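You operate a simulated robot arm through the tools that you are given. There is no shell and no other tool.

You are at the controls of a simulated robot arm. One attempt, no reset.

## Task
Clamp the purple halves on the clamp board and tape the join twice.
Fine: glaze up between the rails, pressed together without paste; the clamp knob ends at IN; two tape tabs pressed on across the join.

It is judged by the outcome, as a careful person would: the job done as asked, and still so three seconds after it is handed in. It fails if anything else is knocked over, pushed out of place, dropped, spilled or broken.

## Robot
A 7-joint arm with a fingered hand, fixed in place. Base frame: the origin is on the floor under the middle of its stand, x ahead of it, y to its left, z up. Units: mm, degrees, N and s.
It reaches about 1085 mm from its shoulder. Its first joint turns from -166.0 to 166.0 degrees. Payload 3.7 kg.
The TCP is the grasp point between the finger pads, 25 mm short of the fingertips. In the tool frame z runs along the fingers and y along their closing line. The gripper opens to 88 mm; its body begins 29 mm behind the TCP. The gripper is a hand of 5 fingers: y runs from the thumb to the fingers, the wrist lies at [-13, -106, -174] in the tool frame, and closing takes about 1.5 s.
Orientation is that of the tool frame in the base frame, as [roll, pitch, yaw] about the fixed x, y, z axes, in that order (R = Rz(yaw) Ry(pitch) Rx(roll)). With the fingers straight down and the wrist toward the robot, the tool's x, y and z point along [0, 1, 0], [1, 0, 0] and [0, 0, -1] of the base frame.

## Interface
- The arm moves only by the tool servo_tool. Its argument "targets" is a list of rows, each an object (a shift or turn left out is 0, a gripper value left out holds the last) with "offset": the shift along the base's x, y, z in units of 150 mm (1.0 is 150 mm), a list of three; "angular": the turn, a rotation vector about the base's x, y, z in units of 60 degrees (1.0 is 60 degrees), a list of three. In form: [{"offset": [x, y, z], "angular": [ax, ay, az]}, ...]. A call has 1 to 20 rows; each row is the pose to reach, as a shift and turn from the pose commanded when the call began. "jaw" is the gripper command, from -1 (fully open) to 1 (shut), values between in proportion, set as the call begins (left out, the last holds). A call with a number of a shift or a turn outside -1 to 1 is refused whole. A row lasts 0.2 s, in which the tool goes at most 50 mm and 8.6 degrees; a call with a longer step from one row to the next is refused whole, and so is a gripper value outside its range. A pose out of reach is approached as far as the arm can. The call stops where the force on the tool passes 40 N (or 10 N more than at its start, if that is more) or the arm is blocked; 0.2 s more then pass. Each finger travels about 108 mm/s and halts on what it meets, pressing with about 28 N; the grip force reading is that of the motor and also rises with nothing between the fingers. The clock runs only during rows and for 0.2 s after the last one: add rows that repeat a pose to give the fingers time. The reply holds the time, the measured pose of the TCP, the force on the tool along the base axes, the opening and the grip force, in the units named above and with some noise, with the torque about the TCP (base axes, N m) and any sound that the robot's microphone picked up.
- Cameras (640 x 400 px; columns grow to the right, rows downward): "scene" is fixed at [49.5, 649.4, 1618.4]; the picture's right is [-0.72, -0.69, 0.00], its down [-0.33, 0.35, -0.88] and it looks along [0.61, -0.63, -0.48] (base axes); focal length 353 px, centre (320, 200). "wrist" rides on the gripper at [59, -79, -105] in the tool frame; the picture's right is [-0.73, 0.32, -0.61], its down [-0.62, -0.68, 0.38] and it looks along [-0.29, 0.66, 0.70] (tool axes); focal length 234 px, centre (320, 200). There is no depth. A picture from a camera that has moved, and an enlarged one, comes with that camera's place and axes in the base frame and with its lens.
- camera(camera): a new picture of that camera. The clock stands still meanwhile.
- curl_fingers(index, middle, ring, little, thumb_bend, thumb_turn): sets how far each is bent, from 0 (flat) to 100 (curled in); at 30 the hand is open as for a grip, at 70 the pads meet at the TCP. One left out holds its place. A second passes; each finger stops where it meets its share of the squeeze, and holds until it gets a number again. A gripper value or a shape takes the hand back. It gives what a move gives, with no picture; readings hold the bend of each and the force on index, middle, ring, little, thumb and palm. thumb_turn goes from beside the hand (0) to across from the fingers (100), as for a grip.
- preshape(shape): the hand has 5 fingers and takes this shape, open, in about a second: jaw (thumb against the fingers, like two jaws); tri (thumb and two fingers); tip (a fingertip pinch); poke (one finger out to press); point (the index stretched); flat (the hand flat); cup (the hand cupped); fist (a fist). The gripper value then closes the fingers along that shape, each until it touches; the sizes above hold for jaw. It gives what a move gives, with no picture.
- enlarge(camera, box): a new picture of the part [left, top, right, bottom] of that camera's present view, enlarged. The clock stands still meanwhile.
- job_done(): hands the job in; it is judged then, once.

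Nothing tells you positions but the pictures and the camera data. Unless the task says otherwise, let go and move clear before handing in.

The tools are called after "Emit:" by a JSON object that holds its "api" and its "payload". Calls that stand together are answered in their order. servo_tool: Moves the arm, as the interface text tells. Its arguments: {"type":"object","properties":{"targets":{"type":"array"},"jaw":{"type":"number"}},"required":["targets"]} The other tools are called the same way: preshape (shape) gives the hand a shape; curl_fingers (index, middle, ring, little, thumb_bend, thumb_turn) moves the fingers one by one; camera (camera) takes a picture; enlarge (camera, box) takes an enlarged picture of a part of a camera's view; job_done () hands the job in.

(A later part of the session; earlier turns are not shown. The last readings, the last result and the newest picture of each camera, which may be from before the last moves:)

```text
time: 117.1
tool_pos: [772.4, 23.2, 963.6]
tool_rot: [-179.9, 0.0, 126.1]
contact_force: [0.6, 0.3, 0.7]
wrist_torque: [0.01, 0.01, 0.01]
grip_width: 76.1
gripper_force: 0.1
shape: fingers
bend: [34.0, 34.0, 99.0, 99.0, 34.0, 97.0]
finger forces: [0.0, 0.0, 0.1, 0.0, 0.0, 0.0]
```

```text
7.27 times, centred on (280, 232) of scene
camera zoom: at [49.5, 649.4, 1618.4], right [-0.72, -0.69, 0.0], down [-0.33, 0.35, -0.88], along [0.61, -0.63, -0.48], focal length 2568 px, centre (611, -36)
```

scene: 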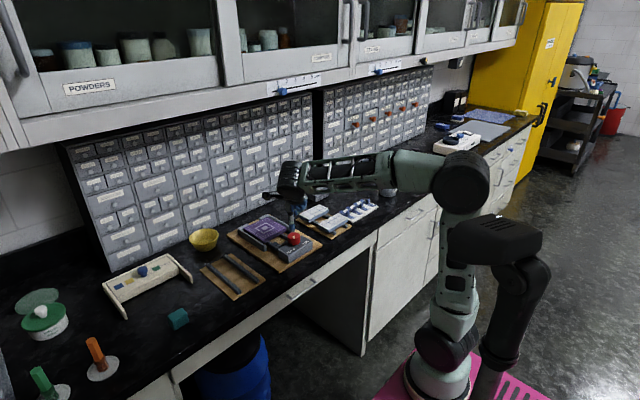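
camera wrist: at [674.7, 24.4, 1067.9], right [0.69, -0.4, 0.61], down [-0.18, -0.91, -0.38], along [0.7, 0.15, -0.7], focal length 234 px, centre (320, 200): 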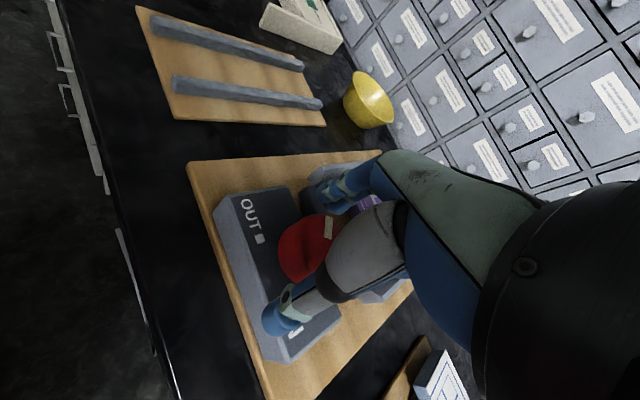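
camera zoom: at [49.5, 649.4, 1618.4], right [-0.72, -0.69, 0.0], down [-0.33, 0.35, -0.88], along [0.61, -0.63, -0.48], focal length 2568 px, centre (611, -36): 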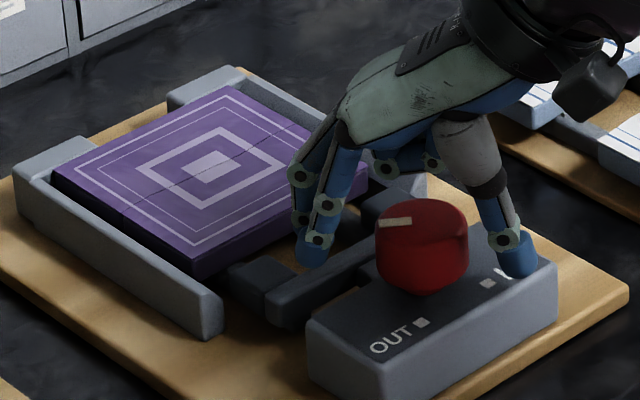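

The pointer has turned about 85° (now near 50°). Regripping for the second turn.

Emit:
{"api": "servo_tool", "payload": {"targets": [{"offset": [0, -0.005, -0.02]}, {"offset": [0, -0.005, -0.025]}, {"offset": [0, -0.005, -0.025]}]}}

Emit:
{"api": "curl_fingers", "payload": {"index": 56, "middle": 56, "thumb_bend": 56}}

Emit:
{"api": "curl_fingers", "payload": {"index": 72, "middle": 73, "thumb_bend": 86}}

Emit:
{"api": "servo_tool", "payload": {"targets": [{"angular": [0, 0, -0.1]}, {"angular": [0, 0, -0.2]}, {"angular": [0, 0, -0.3]}, {"angular": [0, 0, -0.4]}, {"angular": [0, 0, -0.5]}, {"angular": [0, 0, -0.6]}, {"angular": [0, 0, -0.7]}, {"angular": [0, 0, -0.8]}, {"angular": [0, 0, -0.8]}]}}

Emit:
{"api": "enlarge", "payload": {"camera": "scene", "box": [240, 205, 320, 260]}}

Emit:
{"api": "enlarge", "payload": {"camera": "wrist", "box": [190, 30, 390, 340]}}

```text
time: 117.9
tool_pos: [770.8, 23.2, 959.2]
tool_rot: [180.0, -0.1, 125.9]
contact_force: [0.1, -0.3, 0.6]
wrist_torque: [0.0, 0.02, -0.02]
grip_width: 75.9
gripper_force: 0.0
shape: fingers
bend: [34.0, 34.0, 99.0, 99.0, 34.0, 97.0]
finger forces: [0.0, 0.0, 0.0, 0.0, 0.0, 0.1]
```

```text
time: 118.9
tool_pos: [771.6, 23.0, 958.2]
tool_rot: [180.0, 0.0, 125.9]
contact_force: [-2.0, -1.8, 0.2]
wrist_torque: [0.0, 0.0, -0.01]
grip_width: 35.6
gripper_force: 2.3
shape: fingers
bend: [55.0, 55.0, 99.0, 99.0, 52.0, 99.0]
finger forces: [0.5, 0.3, 0.0, 0.0, 3.9, 0.0]
```

```text
time: 119.9
tool_pos: [772.2, 22.4, 957.3]
tool_rot: [-180.0, 0.0, 126.0]
contact_force: [5.4, 3.2, -6.3]
wrist_torque: [0.06, -0.04, 0.02]
grip_width: 32.2
gripper_force: 15.9
shape: fingers
bend: [57.0, 60.0, 99.0, 99.0, 54.0, 100.0]
finger forces: [9.8, 9.6, 0.0, 0.0, 12.7, 0.0]
```

```text
time: 121.9
tool_pos: [771.1, 22.1, 957.6]
tool_rot: [-180.0, 0.0, 77.9]
contact_force: [13.0, -4.7, -8.7]
wrist_torque: [-0.06, -0.15, 0.02]
grip_width: 32.2
gripper_force: 15.6
shape: fingers
bend: [55.0, 59.0, 99.0, 99.0, 56.0, 100.0]
finger forces: [11.0, 11.5, 0.1, 0.0, 9.7, 0.0]
```

```text
7.27 times, centred on (280, 232) of scene
camera zoom: at [49.5, 649.4, 1618.4], right [-0.72, -0.69, 0.0], down [-0.33, 0.35, -0.88], along [0.61, -0.63, -0.48], focal length 2568 px, centre (611, -36)
```

zoom: 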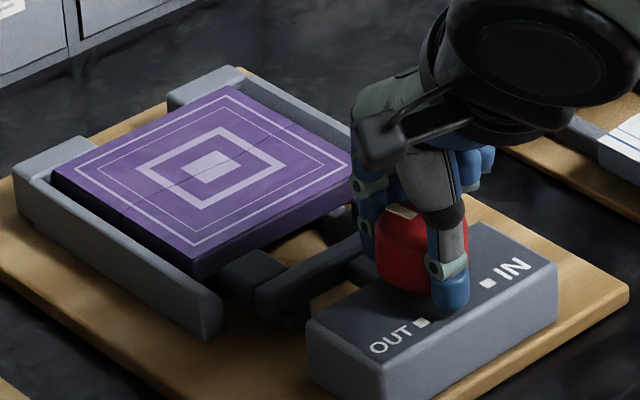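

```text
1.29 times, centred on (290, 185) of wrist
camera zoom: at [708.6, 96.1, 1063.7], right [0.16, -0.78, 0.61], down [-0.8, -0.47, -0.38], along [0.58, -0.42, -0.7], focal length 302 px, centre (359, 219)
```

zoom: 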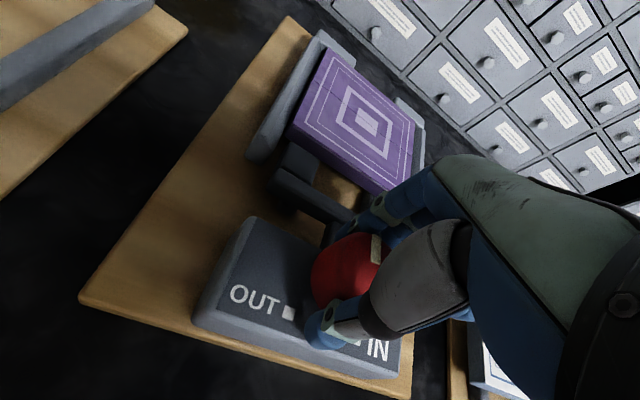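

Emit:
{"api": "servo_tool", "payload": {"targets": [{"angular": [0, 0, -0.1]}, {"angular": [0, 0, -0.2]}, {"angular": [0, 0, -0.3]}, {"angular": [0, 0, -0.4]}, {"angular": [0, 0, -0.4]}]}}

Emit:
{"api": "enlarge", "payload": {"camera": "scene", "box": [240, 205, 320, 260]}}

Emit:
{"api": "enlarge", "payload": {"camera": "wrist", "box": [150, 30, 390, 340]}}

```text
time: 123.1
tool_pos: [772.4, 22.2, 957.9]
tool_rot: [-179.9, 0.0, 53.9]
contact_force: [11.9, -9.0, -5.1]
wrist_torque: [-0.12, -0.2, 0.09]
grip_width: 32.1
gripper_force: 16.3
shape: fingers
bend: [54.0, 58.0, 99.0, 99.0, 56.0, 100.0]
finger forces: [11.7, 11.2, 0.1, 0.0, 8.9, 0.1]
```

```text
7.27 times, centred on (280, 232) of scene
camera zoom: at [49.5, 649.4, 1618.4], right [-0.72, -0.69, 0.0], down [-0.33, 0.35, -0.88], along [0.61, -0.63, -0.48], focal length 2568 px, centre (611, -36)
```

zoom: 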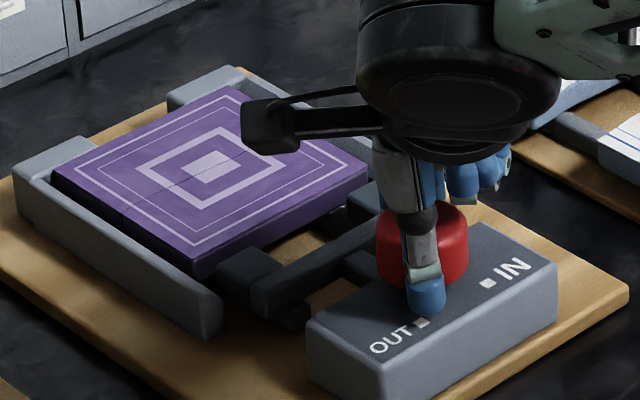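

```text
1.29 times, centred on (270, 185) of wrist
camera zoom: at [744.2, 115.8, 1063.5], right [-0.17, -0.78, 0.61], down [-0.92, -0.1, -0.38], along [0.36, -0.62, -0.7], focal length 302 px, centre (384, 219)
```

zoom: 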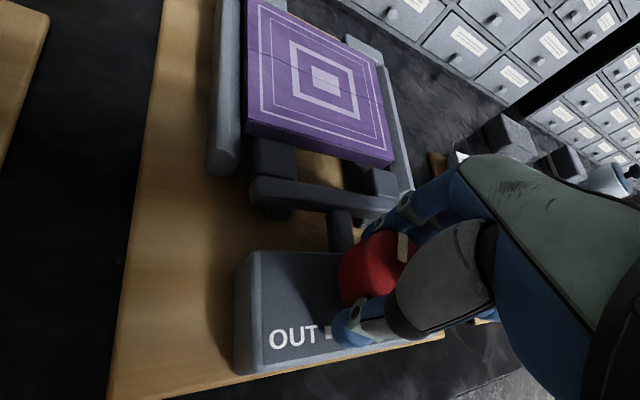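

Emit:
{"api": "servo_tool", "payload": {"targets": [{"angular": [0, 0, -0.1]}, {"angular": [0, 0, -0.2]}, {"angular": [0, 0, -0.3]}, {"angular": [0, 0, -0.4]}, {"angular": [0, 0, -0.4]}]}}

Emit:
{"api": "enlarge", "payload": {"camera": "scene", "box": [240, 205, 320, 260]}}

Emit:
{"api": "enlarge", "payload": {"camera": "wrist", "box": [50, 0, 370, 260]}}

```text
time: 124.3
tool_pos: [772.0, 21.0, 958.2]
tool_rot: [179.9, 0.1, 29.9]
contact_force: [8.1, -15.0, -6.5]
wrist_torque: [-0.22, -0.1, 0.08]
grip_width: 31.9
gripper_force: 15.6
shape: fingers
bend: [53.0, 58.0, 99.0, 99.0, 57.0, 100.0]
finger forces: [12.3, 12.0, 0.0, 0.0, 8.2, 0.0]
```

```text
7.27 times, centred on (280, 232) of scene
camera zoom: at [49.5, 649.4, 1618.4], right [-0.72, -0.69, 0.0], down [-0.33, 0.35, -0.88], along [0.61, -0.63, -0.48], focal length 2568 px, centre (611, -36)
```

zoom: 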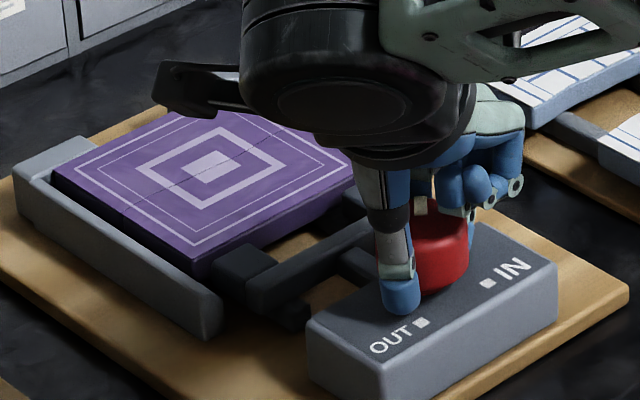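

```text
1.54 times, centred on (210, 130) of wrist
camera zoom: at [785.1, 119.5, 1063.6], right [-0.47, -0.64, 0.61], down [-0.88, 0.28, -0.38], along [0.08, -0.71, -0.7], focal length 360 px, centre (489, 308)
```

zoom: 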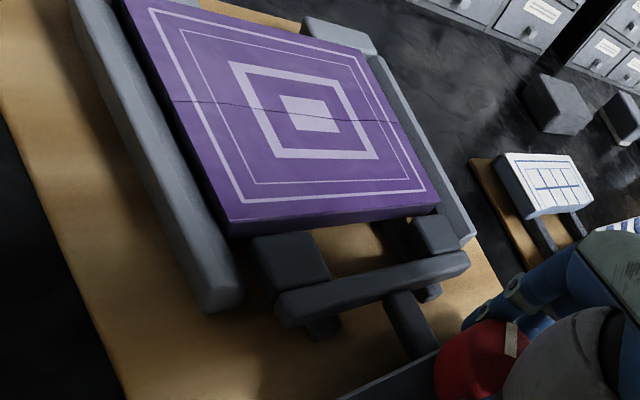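

About 180° done, with the pads roughly 10 mm short of the tile. Regripping for the last quarter-turn.

Emit:
{"api": "curl_fingers", "payload": {"index": 34, "middle": 34, "thumb_bend": 34}}

Emit:
{"api": "servo_tool", "payload": {"targets": [{"offset": [0, 0.005, 0.02], "angular": [0, 0, 0.1]}, {"offset": [0, 0.005, 0.02], "angular": [0, 0, 0.2]}, {"offset": [0, 0.005, 0.02], "angular": [0, 0, 0.3]}, {"offset": [0, 0.005, 0.02], "angular": [0, 0, 0.4]}, {"offset": [0, 0.005, 0.02], "angular": [0, 0, 0.5]}, {"offset": [0, 0.005, 0.02], "angular": [0, 0, 0.6]}, {"offset": [0, 0.005, 0.02], "angular": [0, 0, 0.7]}, {"offset": [0, 0.005, 0.02], "angular": [0, 0, 0.8]}, {"offset": [0, 0.005, 0.02], "angular": [0, 0, 0.8]}]}}

Emit:
{"api": "servo_tool", "payload": {"targets": [{"angular": [0, 0, 0.1]}, {"angular": [0, 0, 0.2]}, {"angular": [0, 0, 0.3]}, {"angular": [0, 0, 0.4]}, {"angular": [0, 0, 0.5]}, {"angular": [0, 0, 0.6]}, {"angular": [0, 0, 0.7]}, {"angular": [0, 0, 0.8]}, {"offset": [0, 0, -0.02], "angular": [0, 0, 0.85]}, {"offset": [0, 0, -0.02], "angular": [0, 0, 0.85]}]}}

Emit:
{"api": "camera", "payload": {"camera": "wrist"}}

Emit:
{"api": "enlarge", "payload": {"camera": "scene", "box": [240, 205, 320, 260]}}

```text
time: 125.3
tool_pos: [771.3, 23.0, 959.0]
tool_rot: [-180.0, 0.0, 30.0]
contact_force: [-0.2, -0.5, -0.7]
wrist_torque: [0.0, -0.01, 0.04]
grip_width: 76.3
gripper_force: 0.1
shape: fingers
bend: [34.0, 34.0, 99.0, 99.0, 34.0, 97.0]
finger forces: [0.0, 0.0, 0.0, 0.0, 0.0, 0.0]
```

```text
time: 127.3
tool_pos: [772.6, 23.9, 961.3]
tool_rot: [180.0, 0.0, 78.0]
contact_force: [0.1, 0.3, 0.5]
wrist_torque: [0.0, 0.0, -0.01]
grip_width: 76.0
gripper_force: 0.2
shape: fingers
bend: [34.0, 34.0, 99.0, 99.0, 34.0, 97.0]
finger forces: [0.0, 0.1, 0.0, 0.0, 0.0, 0.1]
```

```text
time: 129.5
tool_pos: [772.4, 23.7, 958.3]
tool_rot: [-179.9, 0.0, 129.0]
contact_force: [-0.8, -0.2, 0.1]
wrist_torque: [-0.01, -0.03, -0.01]
grip_width: 75.9
gripper_force: 0.2
shape: fingers
bend: [34.0, 34.0, 99.0, 99.0, 34.0, 97.0]
finger forces: [0.1, 0.0, 0.0, 0.0, 0.0, 0.1]
```

```text
taken
camera wrist: at [674.9, 19.5, 1064.1], right [0.71, -0.36, 0.61], down [-0.14, -0.91, -0.38], along [0.69, 0.19, -0.7], focal length 234 px, centre (320, 200)
```

wrist: 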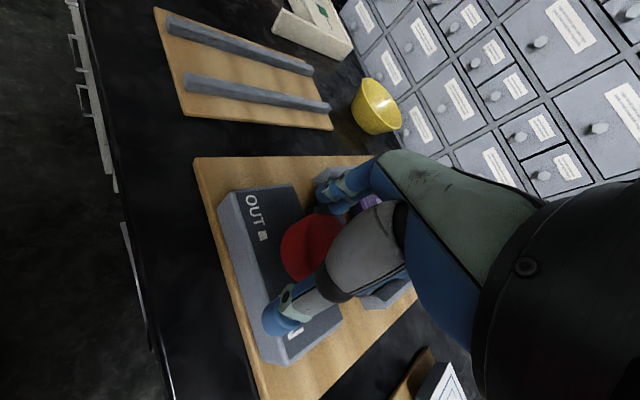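

```text
7.27 times, centred on (280, 232) of scene
camera zoom: at [49.5, 649.4, 1618.4], right [-0.72, -0.69, 0.0], down [-0.33, 0.35, -0.88], along [0.61, -0.63, -0.48], focal length 2568 px, centre (611, -36)
```

zoom: 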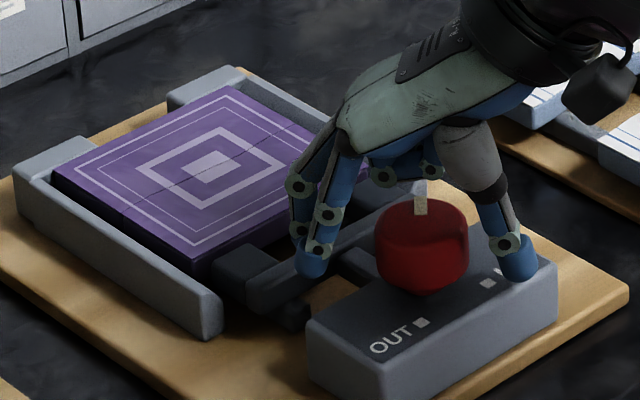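

The pointer is at about -45°. Gripping and turning the last 90°.

Emit:
{"api": "curl_fingers", "payload": {"index": 56, "middle": 56, "thumb_bend": 56}}

Emit:
{"api": "curl_fingers", "payload": {"index": 74, "middle": 75, "thumb_bend": 90}}

Emit:
{"api": "servo_tool", "payload": {"targets": [{"angular": [0, 0, -0.1]}, {"angular": [0, 0, -0.2]}, {"angular": [0, 0, -0.3]}, {"angular": [0, 0, -0.4]}, {"angular": [0, 0, -0.5]}, {"angular": [0, 0, -0.6]}, {"angular": [0, 0, -0.7]}, {"angular": [0, 0, -0.8]}, {"angular": [0, 0, -0.8]}]}}

Emit:
{"api": "enlarge", "payload": {"camera": "scene", "box": [240, 205, 320, 260]}}

Emit:
{"api": "enlarge", "payload": {"camera": "wrist", "box": [190, 30, 390, 340]}}

```text
time: 130.5
tool_pos: [770.7, 22.9, 959.0]
tool_rot: [-180.0, 0.0, 129.0]
contact_force: [-2.9, -2.3, -0.2]
wrist_torque: [-0.01, 0.06, -0.01]
grip_width: 35.6
gripper_force: 2.5
shape: fingers
bend: [55.0, 55.0, 99.0, 99.0, 51.0, 99.0]
finger forces: [0.3, 0.3, 0.1, 0.0, 4.4, 0.0]
```

```text
time: 131.5
tool_pos: [771.6, 24.5, 958.4]
tool_rot: [179.9, 0.0, 129.0]
contact_force: [3.3, 2.6, -5.8]
wrist_torque: [0.04, -0.07, -0.01]
grip_width: 32.1
gripper_force: 17.1
shape: fingers
bend: [57.0, 61.0, 99.0, 99.0, 54.0, 99.0]
finger forces: [9.4, 9.7, 0.0, 0.0, 13.9, 0.0]
```

```text
time: 133.5
tool_pos: [772.9, 22.3, 957.7]
tool_rot: [-179.9, 0.0, 80.9]
contact_force: [11.4, -4.3, -4.3]
wrist_torque: [-0.01, -0.16, 0.05]
grip_width: 31.8
gripper_force: 15.7
shape: fingers
bend: [55.0, 59.0, 99.0, 99.0, 56.0, 100.0]
finger forces: [10.4, 11.3, 0.1, 0.0, 10.1, 0.1]
```

```text
7.27 times, centred on (280, 232) of scene
camera zoom: at [49.5, 649.4, 1618.4], right [-0.72, -0.69, 0.0], down [-0.33, 0.35, -0.88], along [0.61, -0.63, -0.48], focal length 2568 px, centre (611, -36)
```

zoom: 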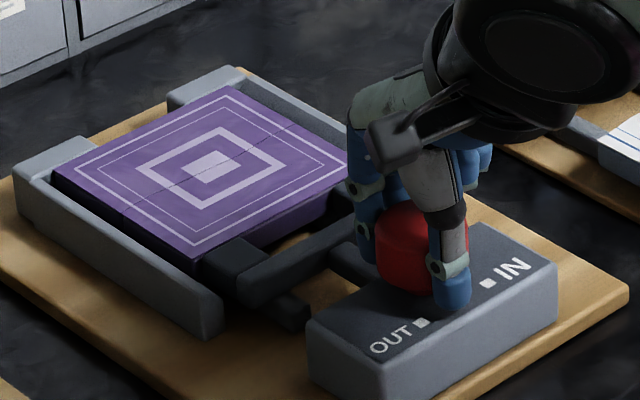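

```text
1.29 times, centred on (290, 185) of wrist
camera zoom: at [705.0, 93.3, 1063.5], right [0.2, -0.77, 0.61], down [-0.77, -0.51, -0.38], along [0.6, -0.39, -0.7], focal length 302 px, centre (359, 219)
```

zoom: 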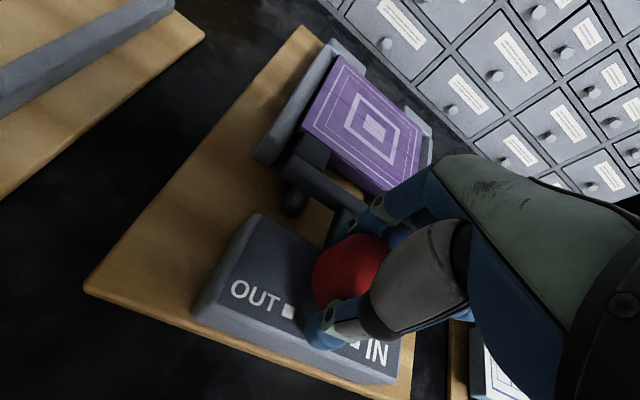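

Emit:
{"api": "servo_tool", "payload": {"targets": [{"angular": [0, 0, -0.08]}, {"angular": [0, 0, -0.16]}, {"angular": [0, 0, -0.24]}, {"angular": [0, 0, -0.32]}, {"angular": [0, 0, -0.4]}, {"angular": [0, 0, -0.4]}]}}

Emit:
{"api": "enlarge", "payload": {"camera": "scene", "box": [240, 205, 320, 260]}}

Emit:
{"api": "enlarge", "payload": {"camera": "wrist", "box": [100, 0, 390, 340]}}

```text
time: 134.9
tool_pos: [771.9, 22.7, 958.5]
tool_rot: [-180.0, 0.0, 57.0]
contact_force: [12.8, -9.7, -7.7]
wrist_torque: [-0.08, -0.24, 0.11]
grip_width: 31.7
gripper_force: 16.3
shape: fingers
bend: [54.0, 58.0, 99.0, 99.0, 57.0, 100.0]
finger forces: [11.7, 11.8, 0.1, 0.0, 8.9, 0.0]
```

```text
7.27 times, centred on (280, 232) of scene
camera zoom: at [49.5, 649.4, 1618.4], right [-0.72, -0.69, 0.0], down [-0.33, 0.35, -0.88], along [0.61, -0.63, -0.48], focal length 2568 px, centre (611, -36)
```

zoom: 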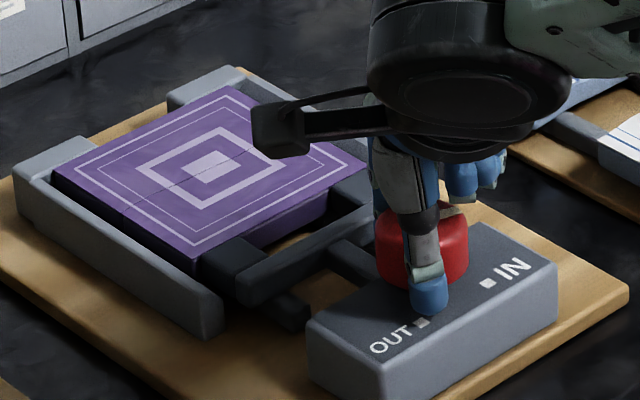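

```text
1.18 times, centred on (245, 170) of wrist
camera zoom: at [739.6, 115.2, 1063.7], right [-0.13, -0.78, 0.61], down [-0.91, -0.15, -0.38], along [0.39, -0.6, -0.7], focal length 276 px, centre (408, 235)
```

zoom: 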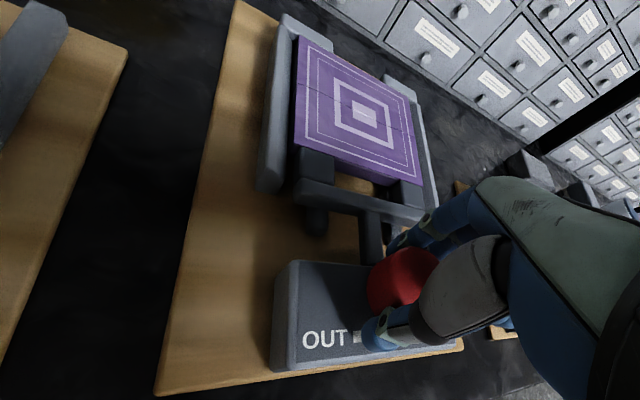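

Emit:
{"api": "servo_tool", "payload": {"targets": [{"angular": [0, 0, -0.06]}, {"angular": [0, 0, -0.12]}, {"angular": [0, 0, -0.18]}, {"angular": [0, 0, -0.24]}, {"angular": [0, 0, -0.28]}, {"angular": [0, 0, -0.28]}]}}

Emit:
{"api": "enlarge", "payload": {"camera": "scene", "box": [240, 205, 320, 260]}}

Emit:
{"api": "enlarge", "payload": {"camera": "wrist", "box": [50, 0, 370, 260]}}

```text
time: 136.3
tool_pos: [772.2, 22.3, 959.7]
tool_rot: [179.9, 0.0, 40.1]
contact_force: [13.2, -11.4, -5.1]
wrist_torque: [-0.2, -0.24, 0.14]
grip_width: 31.2
gripper_force: 16.4
shape: fingers
bend: [53.0, 57.0, 99.0, 99.0, 57.0, 100.0]
finger forces: [12.9, 11.9, 0.0, 0.0, 8.2, 0.0]
```

```text
7.27 times, centred on (280, 232) of scene
camera zoom: at [49.5, 649.4, 1618.4], right [-0.72, -0.69, 0.0], down [-0.33, 0.35, -0.88], along [0.61, -0.63, -0.48], focal length 2568 px, centre (611, -36)
```

zoom: 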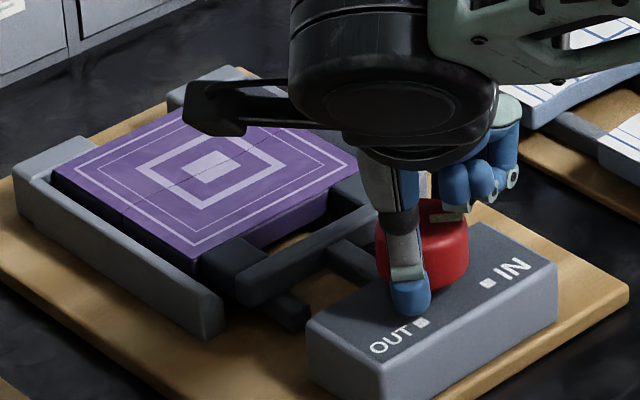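

```text
1.54 times, centred on (210, 130) of wrist
camera zoom: at [767.4, 121.1, 1063.6], right [-0.35, -0.71, 0.61], down [-0.92, 0.12, -0.38], along [0.2, -0.69, -0.7], focal length 360 px, centre (489, 308)
```

zoom: 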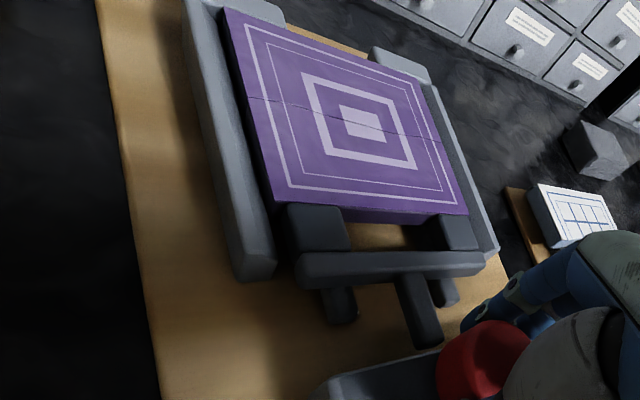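

The pointer now seems to face IN. I'll try a few more degrees to feel for the end stop.

Emit:
{"api": "servo_tool", "payload": {"targets": [{"angular": [0, 0, -0.05]}, {"angular": [0, 0, -0.1]}, {"angular": [0, 0, -0.13]}, {"angular": [0, 0, -0.13]}]}}

Emit:
{"api": "enlarge", "payload": {"camera": "scene", "box": [265, 210, 315, 250]}}

```text
time: 137.3
tool_pos: [772.0, 22.8, 958.5]
tool_rot: [180.0, 0.0, 32.3]
contact_force: [12.6, -13.6, -5.1]
wrist_torque: [-0.19, -0.27, 0.14]
grip_width: 31.3
gripper_force: 16.7
shape: fingers
bend: [52.0, 57.0, 99.0, 99.0, 58.0, 100.0]
finger forces: [13.4, 11.9, 0.0, 0.0, 8.1, 0.1]
```

```text
10.00 times, centred on (290, 230) of scene
camera zoom: at [49.5, 649.4, 1618.4], right [-0.72, -0.69, 0.0], down [-0.33, 0.35, -0.88], along [0.61, -0.63, -0.48], focal length 3531 px, centre (620, -100)
```

zoom: 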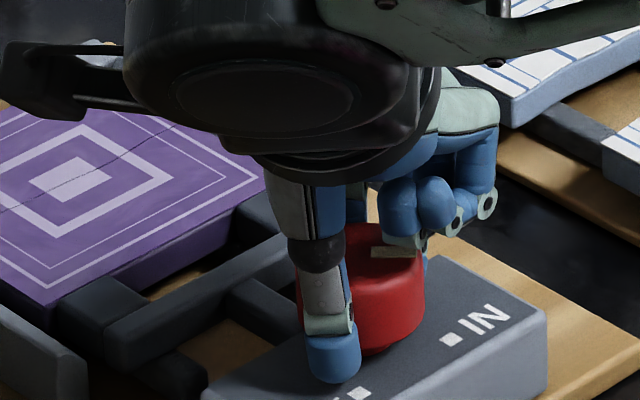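

Emit:
{"api": "curl_fingers", "payload": {"index": 34, "middle": 34, "thumb_bend": 34}}

Emit:
{"api": "servo_tool", "payload": {"targets": [{"offset": [0, 0, 0.1]}, {"offset": [0, 0, 0.25]}, {"offset": [0, 0, 0.4]}, {"offset": [0, 0, 0.55]}, {"offset": [0, 0, 0.55]}]}}

Emit:
{"api": "camera", "payload": {"camera": "wrist"}}

Emit:
{"api": "enlarge", "payload": {"camera": "wrist", "box": [180, 200, 340, 350]}}

Emit:
{"api": "enlarge", "payload": {"camera": "scene", "box": [240, 205, 320, 260]}}

```text
time: 138.3
tool_pos: [770.8, 25.1, 959.8]
tool_rot: [180.0, 0.1, 32.4]
contact_force: [0.5, 0.3, -0.5]
wrist_torque: [0.0, 0.02, 0.02]
grip_width: 75.8
gripper_force: 0.1
shape: fingers
bend: [34.0, 34.0, 99.0, 99.0, 34.0, 97.0]
finger forces: [0.0, 0.0, 0.0, 0.0, 0.1, 0.1]
```

```text
time: 139.5
tool_pos: [771.4, 23.1, 1041.7]
tool_rot: [180.0, 0.0, 32.4]
contact_force: [-0.4, 1.6, 0.2]
wrist_torque: [0.0, 0.0, 0.0]
grip_width: 76.3
gripper_force: 0.0
shape: fingers
bend: [34.0, 34.0, 99.0, 99.0, 34.0, 97.0]
finger forces: [0.1, 0.0, 0.0, 0.0, 0.1, 0.1]
```

```text
taken
camera wrist: at [779.9, 121.8, 1147.0], right [-0.44, -0.66, 0.61], down [-0.89, 0.24, -0.38], along [0.11, -0.71, -0.7], focal length 234 px, centre (320, 200)
```

wrist: 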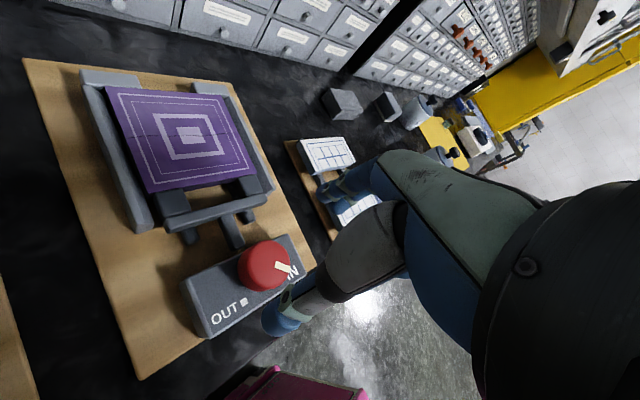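

```text
2.67 times, centred on (260, 275) of wrist
camera zoom: at [779.9, 121.8, 1147.0], right [-0.44, -0.66, 0.61], down [-0.89, 0.24, -0.38], along [0.11, -0.71, -0.7], focal length 624 px, centre (480, 0)
```

zoom: 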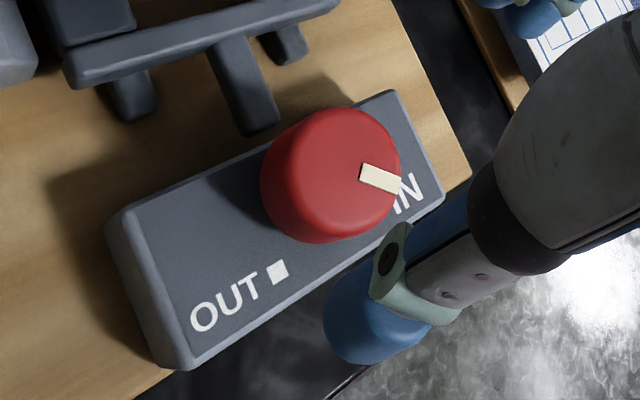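

```text
7.27 times, centred on (280, 232) of scene
camera zoom: at [49.5, 649.4, 1618.4], right [-0.72, -0.69, 0.0], down [-0.33, 0.35, -0.88], along [0.61, -0.63, -0.48], focal length 2568 px, centre (611, -36)
```

zoom: 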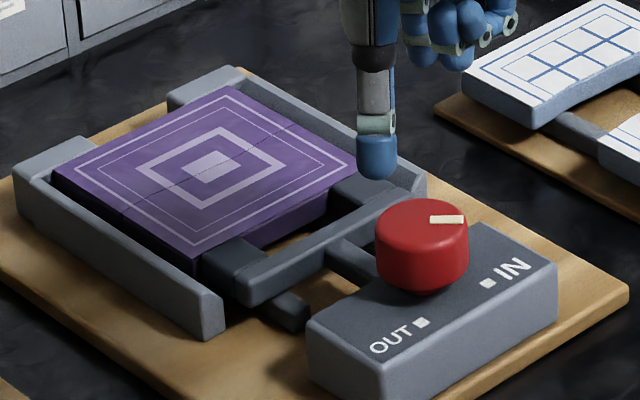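

The pointer is at IN (about 225°). Now I'll check that the pads actually press the tile and the join is closed.

Emit:
{"api": "enlarge", "payload": {"camera": "wrist", "box": [80, 60, 300, 260]}}

Emit:
{"api": "enlarge", "payload": {"camera": "scene", "box": [240, 210, 290, 250]}}

```text
2.00 times, centred on (190, 160) of wrist
camera zoom: at [779.9, 121.8, 1147.0], right [-0.44, -0.66, 0.61], down [-0.89, 0.24, -0.38], along [0.11, -0.71, -0.7], focal length 468 px, centre (580, 280)
```

zoom: 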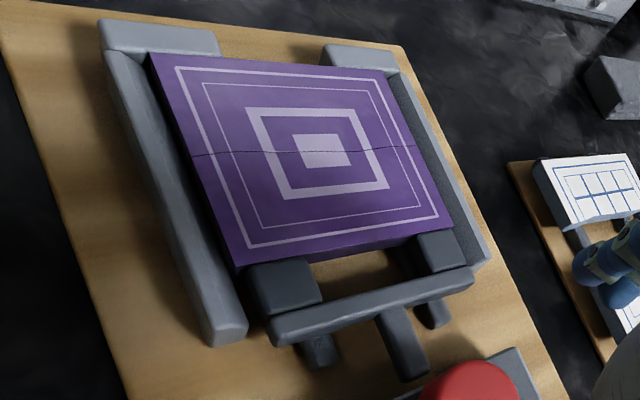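

```text
10.00 times, centred on (265, 230) of scene
camera zoom: at [49.5, 649.4, 1618.4], right [-0.72, -0.69, 0.0], down [-0.33, 0.35, -0.88], along [0.61, -0.63, -0.48], focal length 3531 px, centre (870, -100)
```

zoom: 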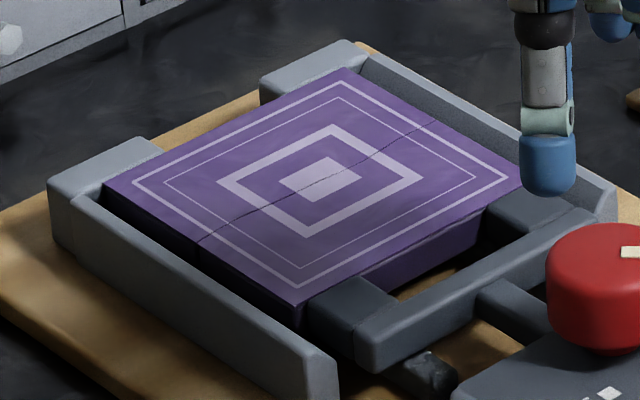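

The pads sit against the tile's near edge and the join is a fine closed line. Next, the tape tabs: I'll go and inspect them.

Emit:
{"api": "servo_tool", "payload": {"targets": [{"offset": [-0.05, -0.05, 0.05], "angular": [0, 0, 0.12]}, {"offset": [-0.1, -0.15, 0.1], "angular": [0, 0, 0.24]}, {"offset": [-0.15, -0.28, 0.15], "angular": [0, 0, 0.36]}, {"offset": [-0.2, -0.42, 0.2], "angular": [0, 0, 0.48]}, {"offset": [-0.25, -0.56, 0.25], "angular": [0, 0, 0.6]}, {"offset": [-0.3, -0.7, 0.25], "angular": [0, 0, 0.72]}, {"offset": [-0.35, -0.85, 0.25], "angular": [0, 0, 0.84]}, {"offset": [-0.4, -1.0, 0.25], "angular": [0, 0, 0.96]}, {"offset": [-0.4, -1.0, 0.25], "angular": [0, 0, 0.96]}]}}

Emit:
{"api": "servo_tool", "payload": {"targets": [{"offset": [-0.1, -0.2, 0]}, {"offset": [-0.2, -0.4, 0]}, {"offset": [-0.3, -0.6, 0]}, {"offset": [-0.4, -0.8, 0]}, {"offset": [-0.5, -1.0, 0]}, {"offset": [-0.5, -1.0, 0]}]}}

Emit:
{"api": "servo_tool", "payload": {"targets": [{"offset": [0, -0.2, 0]}, {"offset": [0, -0.4, 0]}, {"offset": [0, -0.6, 0]}, {"offset": [0, -0.8, 0]}, {"offset": [0, -1.0, 0]}, {"offset": [0, -1.0, 0]}]}}

Emit:
{"api": "camera", "payload": {"camera": "wrist"}}

Emit:
{"api": "camera", "payload": {"camera": "scene"}}

```text
time: 141.5
tool_pos: [710.3, -126.1, 1077.7]
tool_rot: [180.0, -0.1, 89.9]
contact_force: [-0.6, -0.7, -0.2]
wrist_torque: [0.01, -0.03, 0.0]
grip_width: 76.2
gripper_force: 0.1
shape: fingers
bend: [34.0, 34.0, 99.0, 99.0, 34.0, 97.0]
finger forces: [0.1, 0.0, 0.0, 0.0, 0.0, 0.0]
```

```text
time: 142.9
tool_pos: [637.8, -276.8, 1078.4]
tool_rot: [-180.0, 0.1, 90.1]
contact_force: [-0.2, -0.3, -0.2]
wrist_torque: [0.01, 0.0, -0.01]
grip_width: 76.2
gripper_force: 0.1
shape: fingers
bend: [34.0, 34.0, 99.0, 99.0, 34.0, 97.0]
finger forces: [0.0, 0.0, 0.0, 0.0, 0.0, 0.1]
```

```text
time: 144.3
tool_pos: [635.2, -425.7, 1078.2]
tool_rot: [-180.0, 0.1, 90.0]
contact_force: [0.1, 0.9, 0.4]
wrist_torque: [0.01, 0.01, 0.01]
grip_width: 76.0
gripper_force: 0.1
shape: fingers
bend: [34.0, 34.0, 99.0, 99.0, 34.0, 97.0]
finger forces: [0.0, 0.0, 0.1, 0.0, 0.0, 0.0]
```

```text
taken
camera wrist: at [558.7, -368.1, 1184.2], right [0.32, -0.73, 0.61], down [-0.68, -0.62, -0.38], along [0.66, -0.29, -0.7], focal length 234 px, centre (320, 200)
```

wrist: 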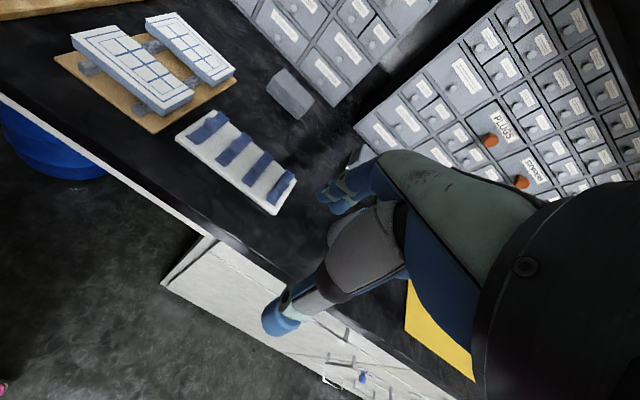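

```text
taken
```

scene: 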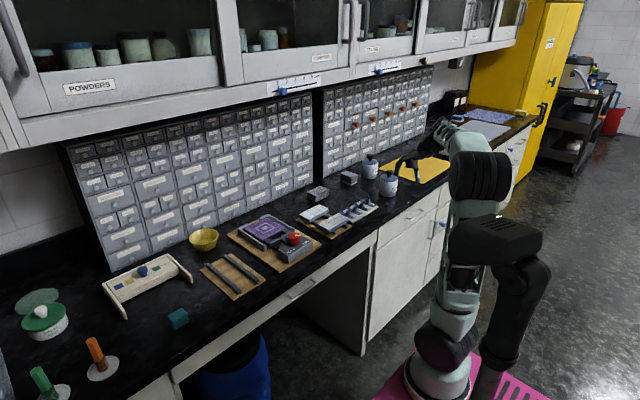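

Emit:
{"api": "enlarge", "payload": {"camera": "wrist", "box": [160, 90, 310, 220]}}

Emit:
{"api": "enlarge", "payload": {"camera": "scene", "box": [320, 190, 390, 240]}}

Emit:
{"api": "enlarge", "payload": {"camera": "scene", "box": [335, 200, 365, 225]}}

```text
3.08 times, centred on (235, 155) of wrist
camera zoom: at [558.7, -368.1, 1184.2], right [0.32, -0.73, 0.61], down [-0.68, -0.62, -0.38], along [0.66, -0.29, -0.7], focal length 720 px, centre (582, 338)
```

zoom: 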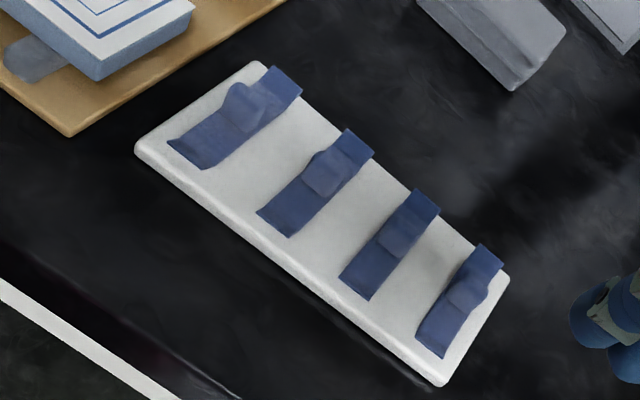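

```text
8.00 times, centred on (355, 215) of scene
camera zoom: at [49.5, 649.4, 1618.4], right [-0.72, -0.69, 0.0], down [-0.33, 0.35, -0.88], along [0.61, -0.63, -0.48], focal length 2825 px, centre (40, 80)
```

zoom: 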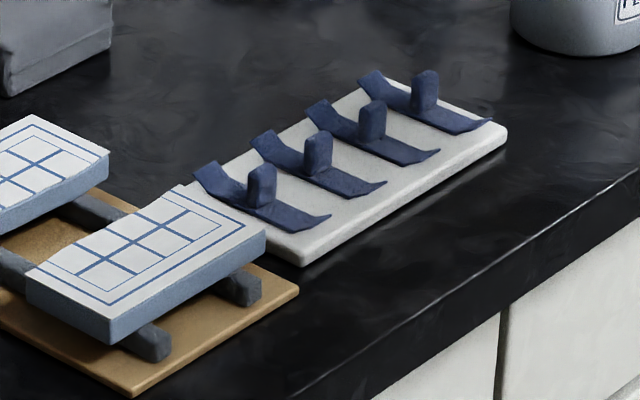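

```text
16.00 times, centred on (350, 212) of scene
camera zoom: at [49.5, 649.4, 1618.4], right [-0.72, -0.69, 0.0], down [-0.33, 0.35, -0.88], along [0.61, -0.63, -0.48], focal length 5650 px, centre (-160, 0)
```

zoom: 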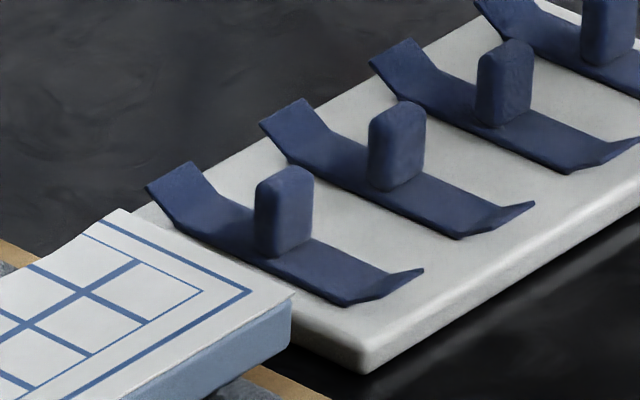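

Each tab is a strip along x with upturned ends and a small upright fin in the middle. I'll zoom in to locate the fins precisely.

Emit:
{"api": "enlarge", "payload": {"camera": "wrist", "box": [225, 145, 305, 220]}}

Emit:
{"api": "enlarge", "payload": {"camera": "scene", "box": [355, 190, 385, 215]}}

```text
5.33 times, centred on (265, 182) of wrist
camera zoom: at [558.7, -368.1, 1184.2], right [0.32, -0.73, 0.61], down [-0.68, -0.62, -0.38], along [0.66, -0.29, -0.7], focal length 1249 px, centre (613, 293)
```

zoom: 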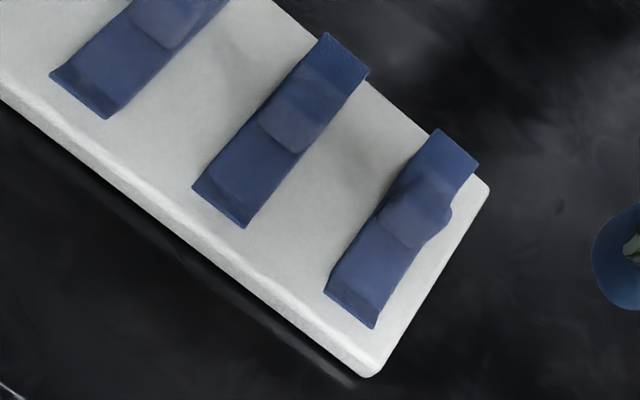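

```text
16.00 times, centred on (370, 202) of scene
camera zoom: at [49.5, 649.4, 1618.4], right [-0.72, -0.69, 0.0], down [-0.33, 0.35, -0.88], along [0.61, -0.63, -0.48], focal length 5650 px, centre (-480, 160)
```

zoom: 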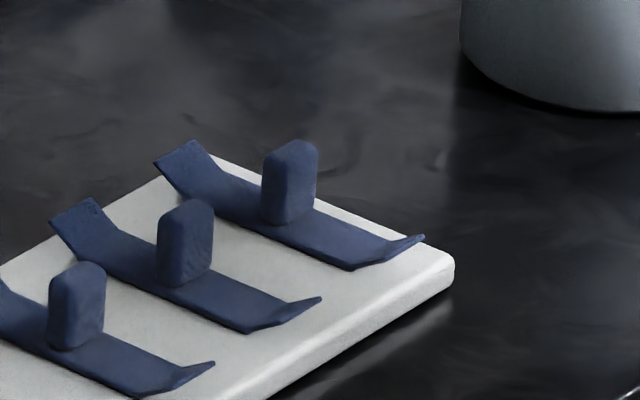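

Emit:
{"api": "servo_tool", "payload": {"targets": [{"offset": [0.09, -0.04, -0.12]}, {"offset": [0.18, -0.08, -0.24]}, {"offset": [0.27, -0.12, -0.36]}, {"offset": [0.37, -0.16, -0.45]}, {"offset": [0.37, -0.16, -0.45]}]}}

Emit:
{"api": "camera", "payload": {"camera": "wrist"}}

Emit:
{"api": "enlarge", "payload": {"camera": "wrist", "box": [180, 90, 320, 220]}}

Emit:
{"api": "enlarge", "payload": {"camera": "wrist", "box": [215, 120, 285, 185]}}

```text
time: 145.5
tool_pos: [692.7, -450.4, 1011.1]
tool_rot: [180.0, 0.1, 89.9]
contact_force: [-0.3, -0.1, 0.1]
wrist_torque: [-0.02, 0.0, 0.02]
grip_width: 76.1
gripper_force: 0.0
shape: fingers
bend: [34.0, 34.0, 99.0, 99.0, 34.0, 97.0]
finger forces: [0.1, 0.0, 0.0, 0.0, 0.0, 0.0]
```

```text
taken
camera wrist: at [614.5, -391.5, 1116.0], right [0.32, -0.73, 0.61], down [-0.68, -0.62, -0.38], along [0.66, -0.29, -0.7], focal length 234 px, centre (320, 200)
```

wrist: 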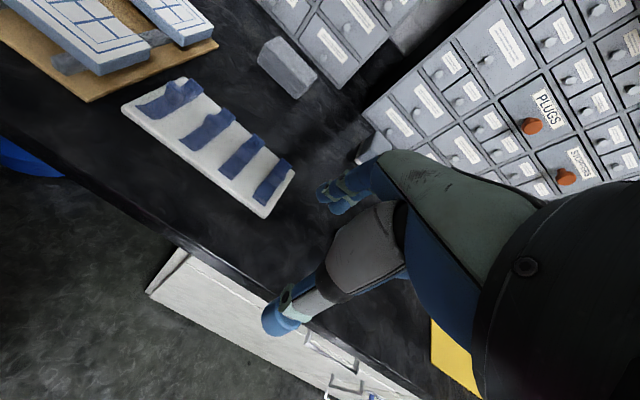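

```text
3.08 times, centred on (250, 155) of wrist
camera zoom: at [614.5, -391.5, 1116.0], right [0.32, -0.73, 0.61], down [-0.68, -0.62, -0.38], along [0.66, -0.29, -0.7], focal length 720 px, centre (535, 338)
```

zoom: 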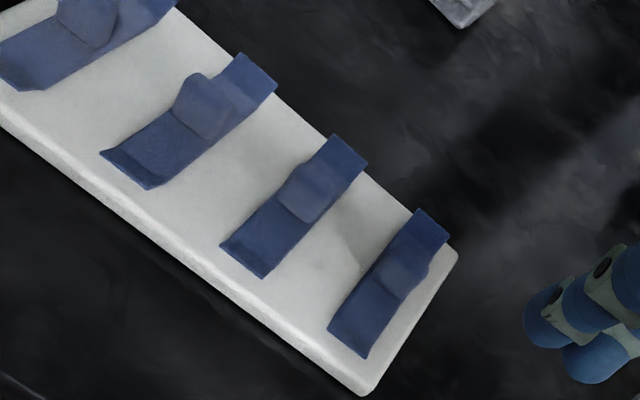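

```text
6.15 times, centred on (250, 152) of wrist
camera zoom: at [614.5, -391.5, 1116.0], right [0.32, -0.73, 0.61], down [-0.68, -0.62, -0.38], along [0.66, -0.29, -0.7], focal length 1441 px, centre (751, 492)
```

zoom: 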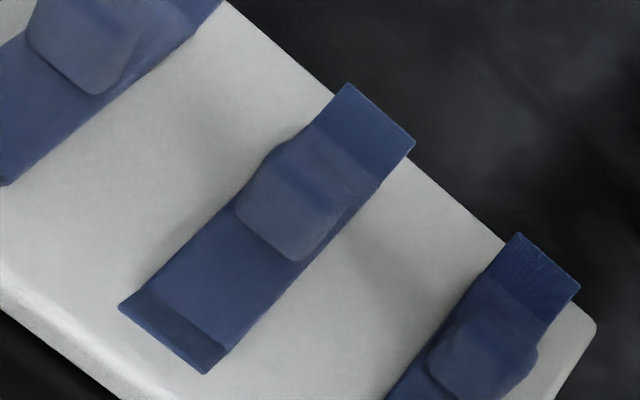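

Fin 4 is at about (795, -417), with its top at z≈915; fin 3 is at y≈-374. I'll narrow the pinch and move above fin 4.

Emit:
{"api": "servo_tool", "payload": {"targets": [{"offset": [0, 0.1, 0]}, {"offset": [0.05, 0.221, 0]}, {"offset": [0.2, 0.221, 0]}, {"offset": [0.4, 0.221, 0]}, {"offset": [0.6, 0.221, 0]}, {"offset": [0.682, 0.221, -0.05]}, {"offset": [0.682, 0.221, -0.05]}]}}

Emit:
{"api": "curl_fingers", "payload": {"index": 60, "middle": 60, "thumb_bend": 60, "thumb_turn": 100}}

Emit:
{"api": "camera", "payload": {"camera": "wrist"}}

Emit:
{"api": "enlarge", "payload": {"camera": "scene", "box": [330, 160, 410, 230]}}

```text
time: 147.1
tool_pos: [793.5, -418.5, 1003.8]
tool_rot: [180.0, 0.0, 90.0]
contact_force: [0.0, -0.4, 0.5]
wrist_torque: [0.0, -0.01, 0.04]
grip_width: 75.9
gripper_force: 0.0
shape: fingers
bend: [34.0, 34.0, 99.0, 99.0, 34.0, 97.0]
finger forces: [0.0, 0.0, 0.0, 0.0, 0.0, 0.1]
```

```text
time: 148.1
tool_pos: [793.8, -417.0, 1003.6]
tool_rot: [179.9, -0.1, 90.0]
contact_force: [0.5, -0.6, 0.4]
wrist_torque: [-0.03, 0.0, -0.01]
grip_width: 20.0
gripper_force: 0.0
shape: fingers
bend: [60.0, 60.0, 99.0, 99.0, 60.0, 100.0]
finger forces: [0.0, 0.0, 0.0, 0.0, 0.0, 0.1]
```

```text
taken
camera wrist: at [716.8, -358.3, 1109.6], right [0.32, -0.73, 0.61], down [-0.68, -0.62, -0.38], along [0.66, -0.29, -0.7], focal length 234 px, centre (320, 200)
```

wrist: 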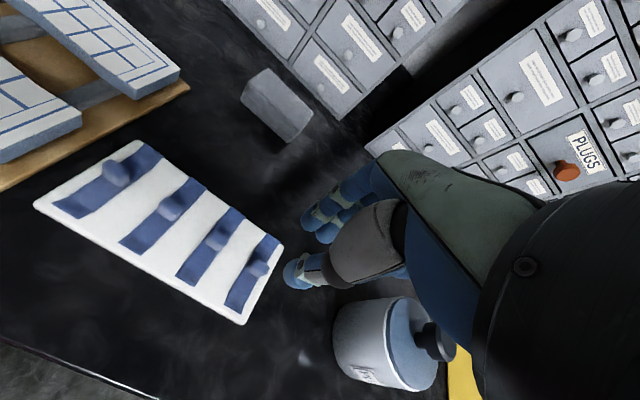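

```text
5.71 times, centred on (370, 195) of scene
camera zoom: at [49.5, 649.4, 1618.4], right [-0.72, -0.69, 0.0], down [-0.33, 0.35, -0.88], along [0.61, -0.63, -0.48], focal length 2018 px, centre (34, 229)
```

zoom: 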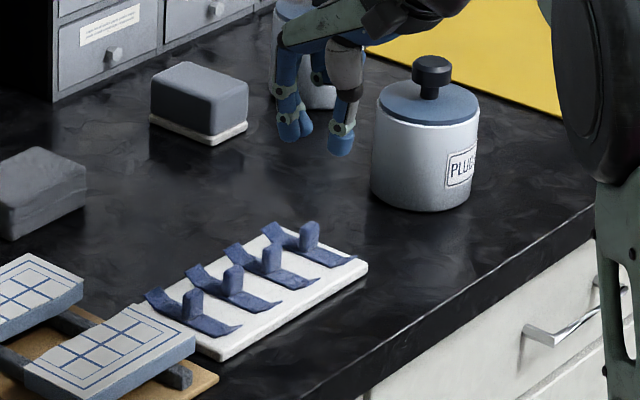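

Emit:
{"api": "enlarge", "payload": {"camera": "wrist", "box": [170, 190, 310, 330]}}

```text
2.86 times, centred on (240, 260) of wrist
camera zoom: at [716.8, -358.3, 1109.6], right [0.32, -0.73, 0.61], down [-0.68, -0.62, -0.38], along [0.66, -0.29, -0.7], focal length 669 px, centre (549, 29)
```

zoom: 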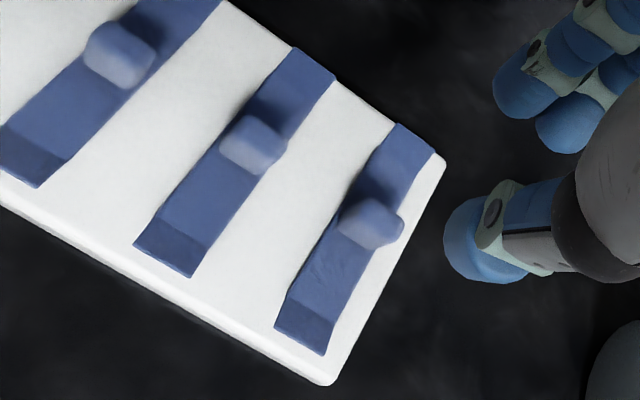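

The pinch is centred over fin 4. Lowering in stages.

Emit:
{"api": "servo_tool", "payload": {"targets": [{"offset": [0.003, 0.007, -0.12]}, {"offset": [0.003, 0.007, -0.24]}, {"offset": [0.003, 0.007, -0.36]}, {"offset": [0.003, 0.007, -0.44]}, {"offset": [0.003, 0.007, -0.44]}]}}

Emit:
{"api": "camera", "payload": {"camera": "wrist"}}

Emit:
{"api": "enlarge", "payload": {"camera": "scene", "box": [345, 175, 395, 220]}}

Emit:
{"api": "enlarge", "payload": {"camera": "wrist", "box": [230, 170, 370, 310]}}

```text
time: 149.3
tool_pos: [794.8, -417.1, 937.4]
tool_rot: [179.9, 0.0, 90.0]
contact_force: [1.3, 0.1, -0.5]
wrist_torque: [0.01, 0.01, 0.01]
grip_width: 20.0
gripper_force: 0.1
shape: fingers
bend: [60.0, 60.0, 99.0, 99.0, 60.0, 100.0]
finger forces: [0.0, 0.0, 0.0, 0.1, 0.0, 0.2]
```

```text
taken
camera wrist: at [716.6, -357.7, 1042.8], right [0.32, -0.73, 0.61], down [-0.68, -0.62, -0.38], along [0.66, -0.29, -0.7], focal length 234 px, centre (320, 200)
```

wrist: 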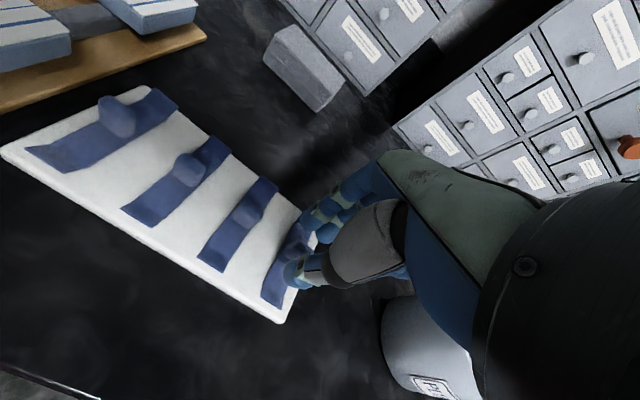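

```text
8.89 times, centred on (370, 198) of scene
camera zoom: at [49.5, 649.4, 1618.4], right [-0.72, -0.69, 0.0], down [-0.33, 0.35, -0.88], along [0.61, -0.63, -0.48], focal length 3139 px, centre (-124, 222)
```

zoom: 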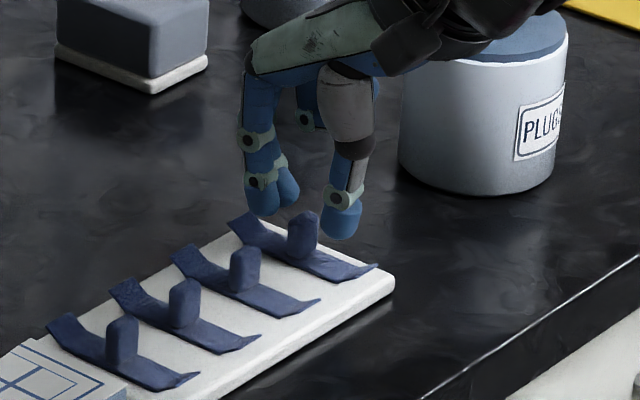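

```text
2.86 times, centred on (300, 240) of wrist
camera zoom: at [716.6, -357.7, 1042.8], right [0.32, -0.73, 0.61], down [-0.68, -0.62, -0.38], along [0.66, -0.29, -0.7], focal length 669 px, centre (377, 86)
```

zoom: 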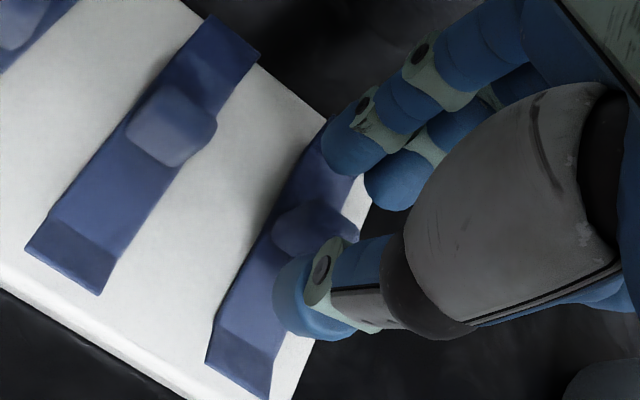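

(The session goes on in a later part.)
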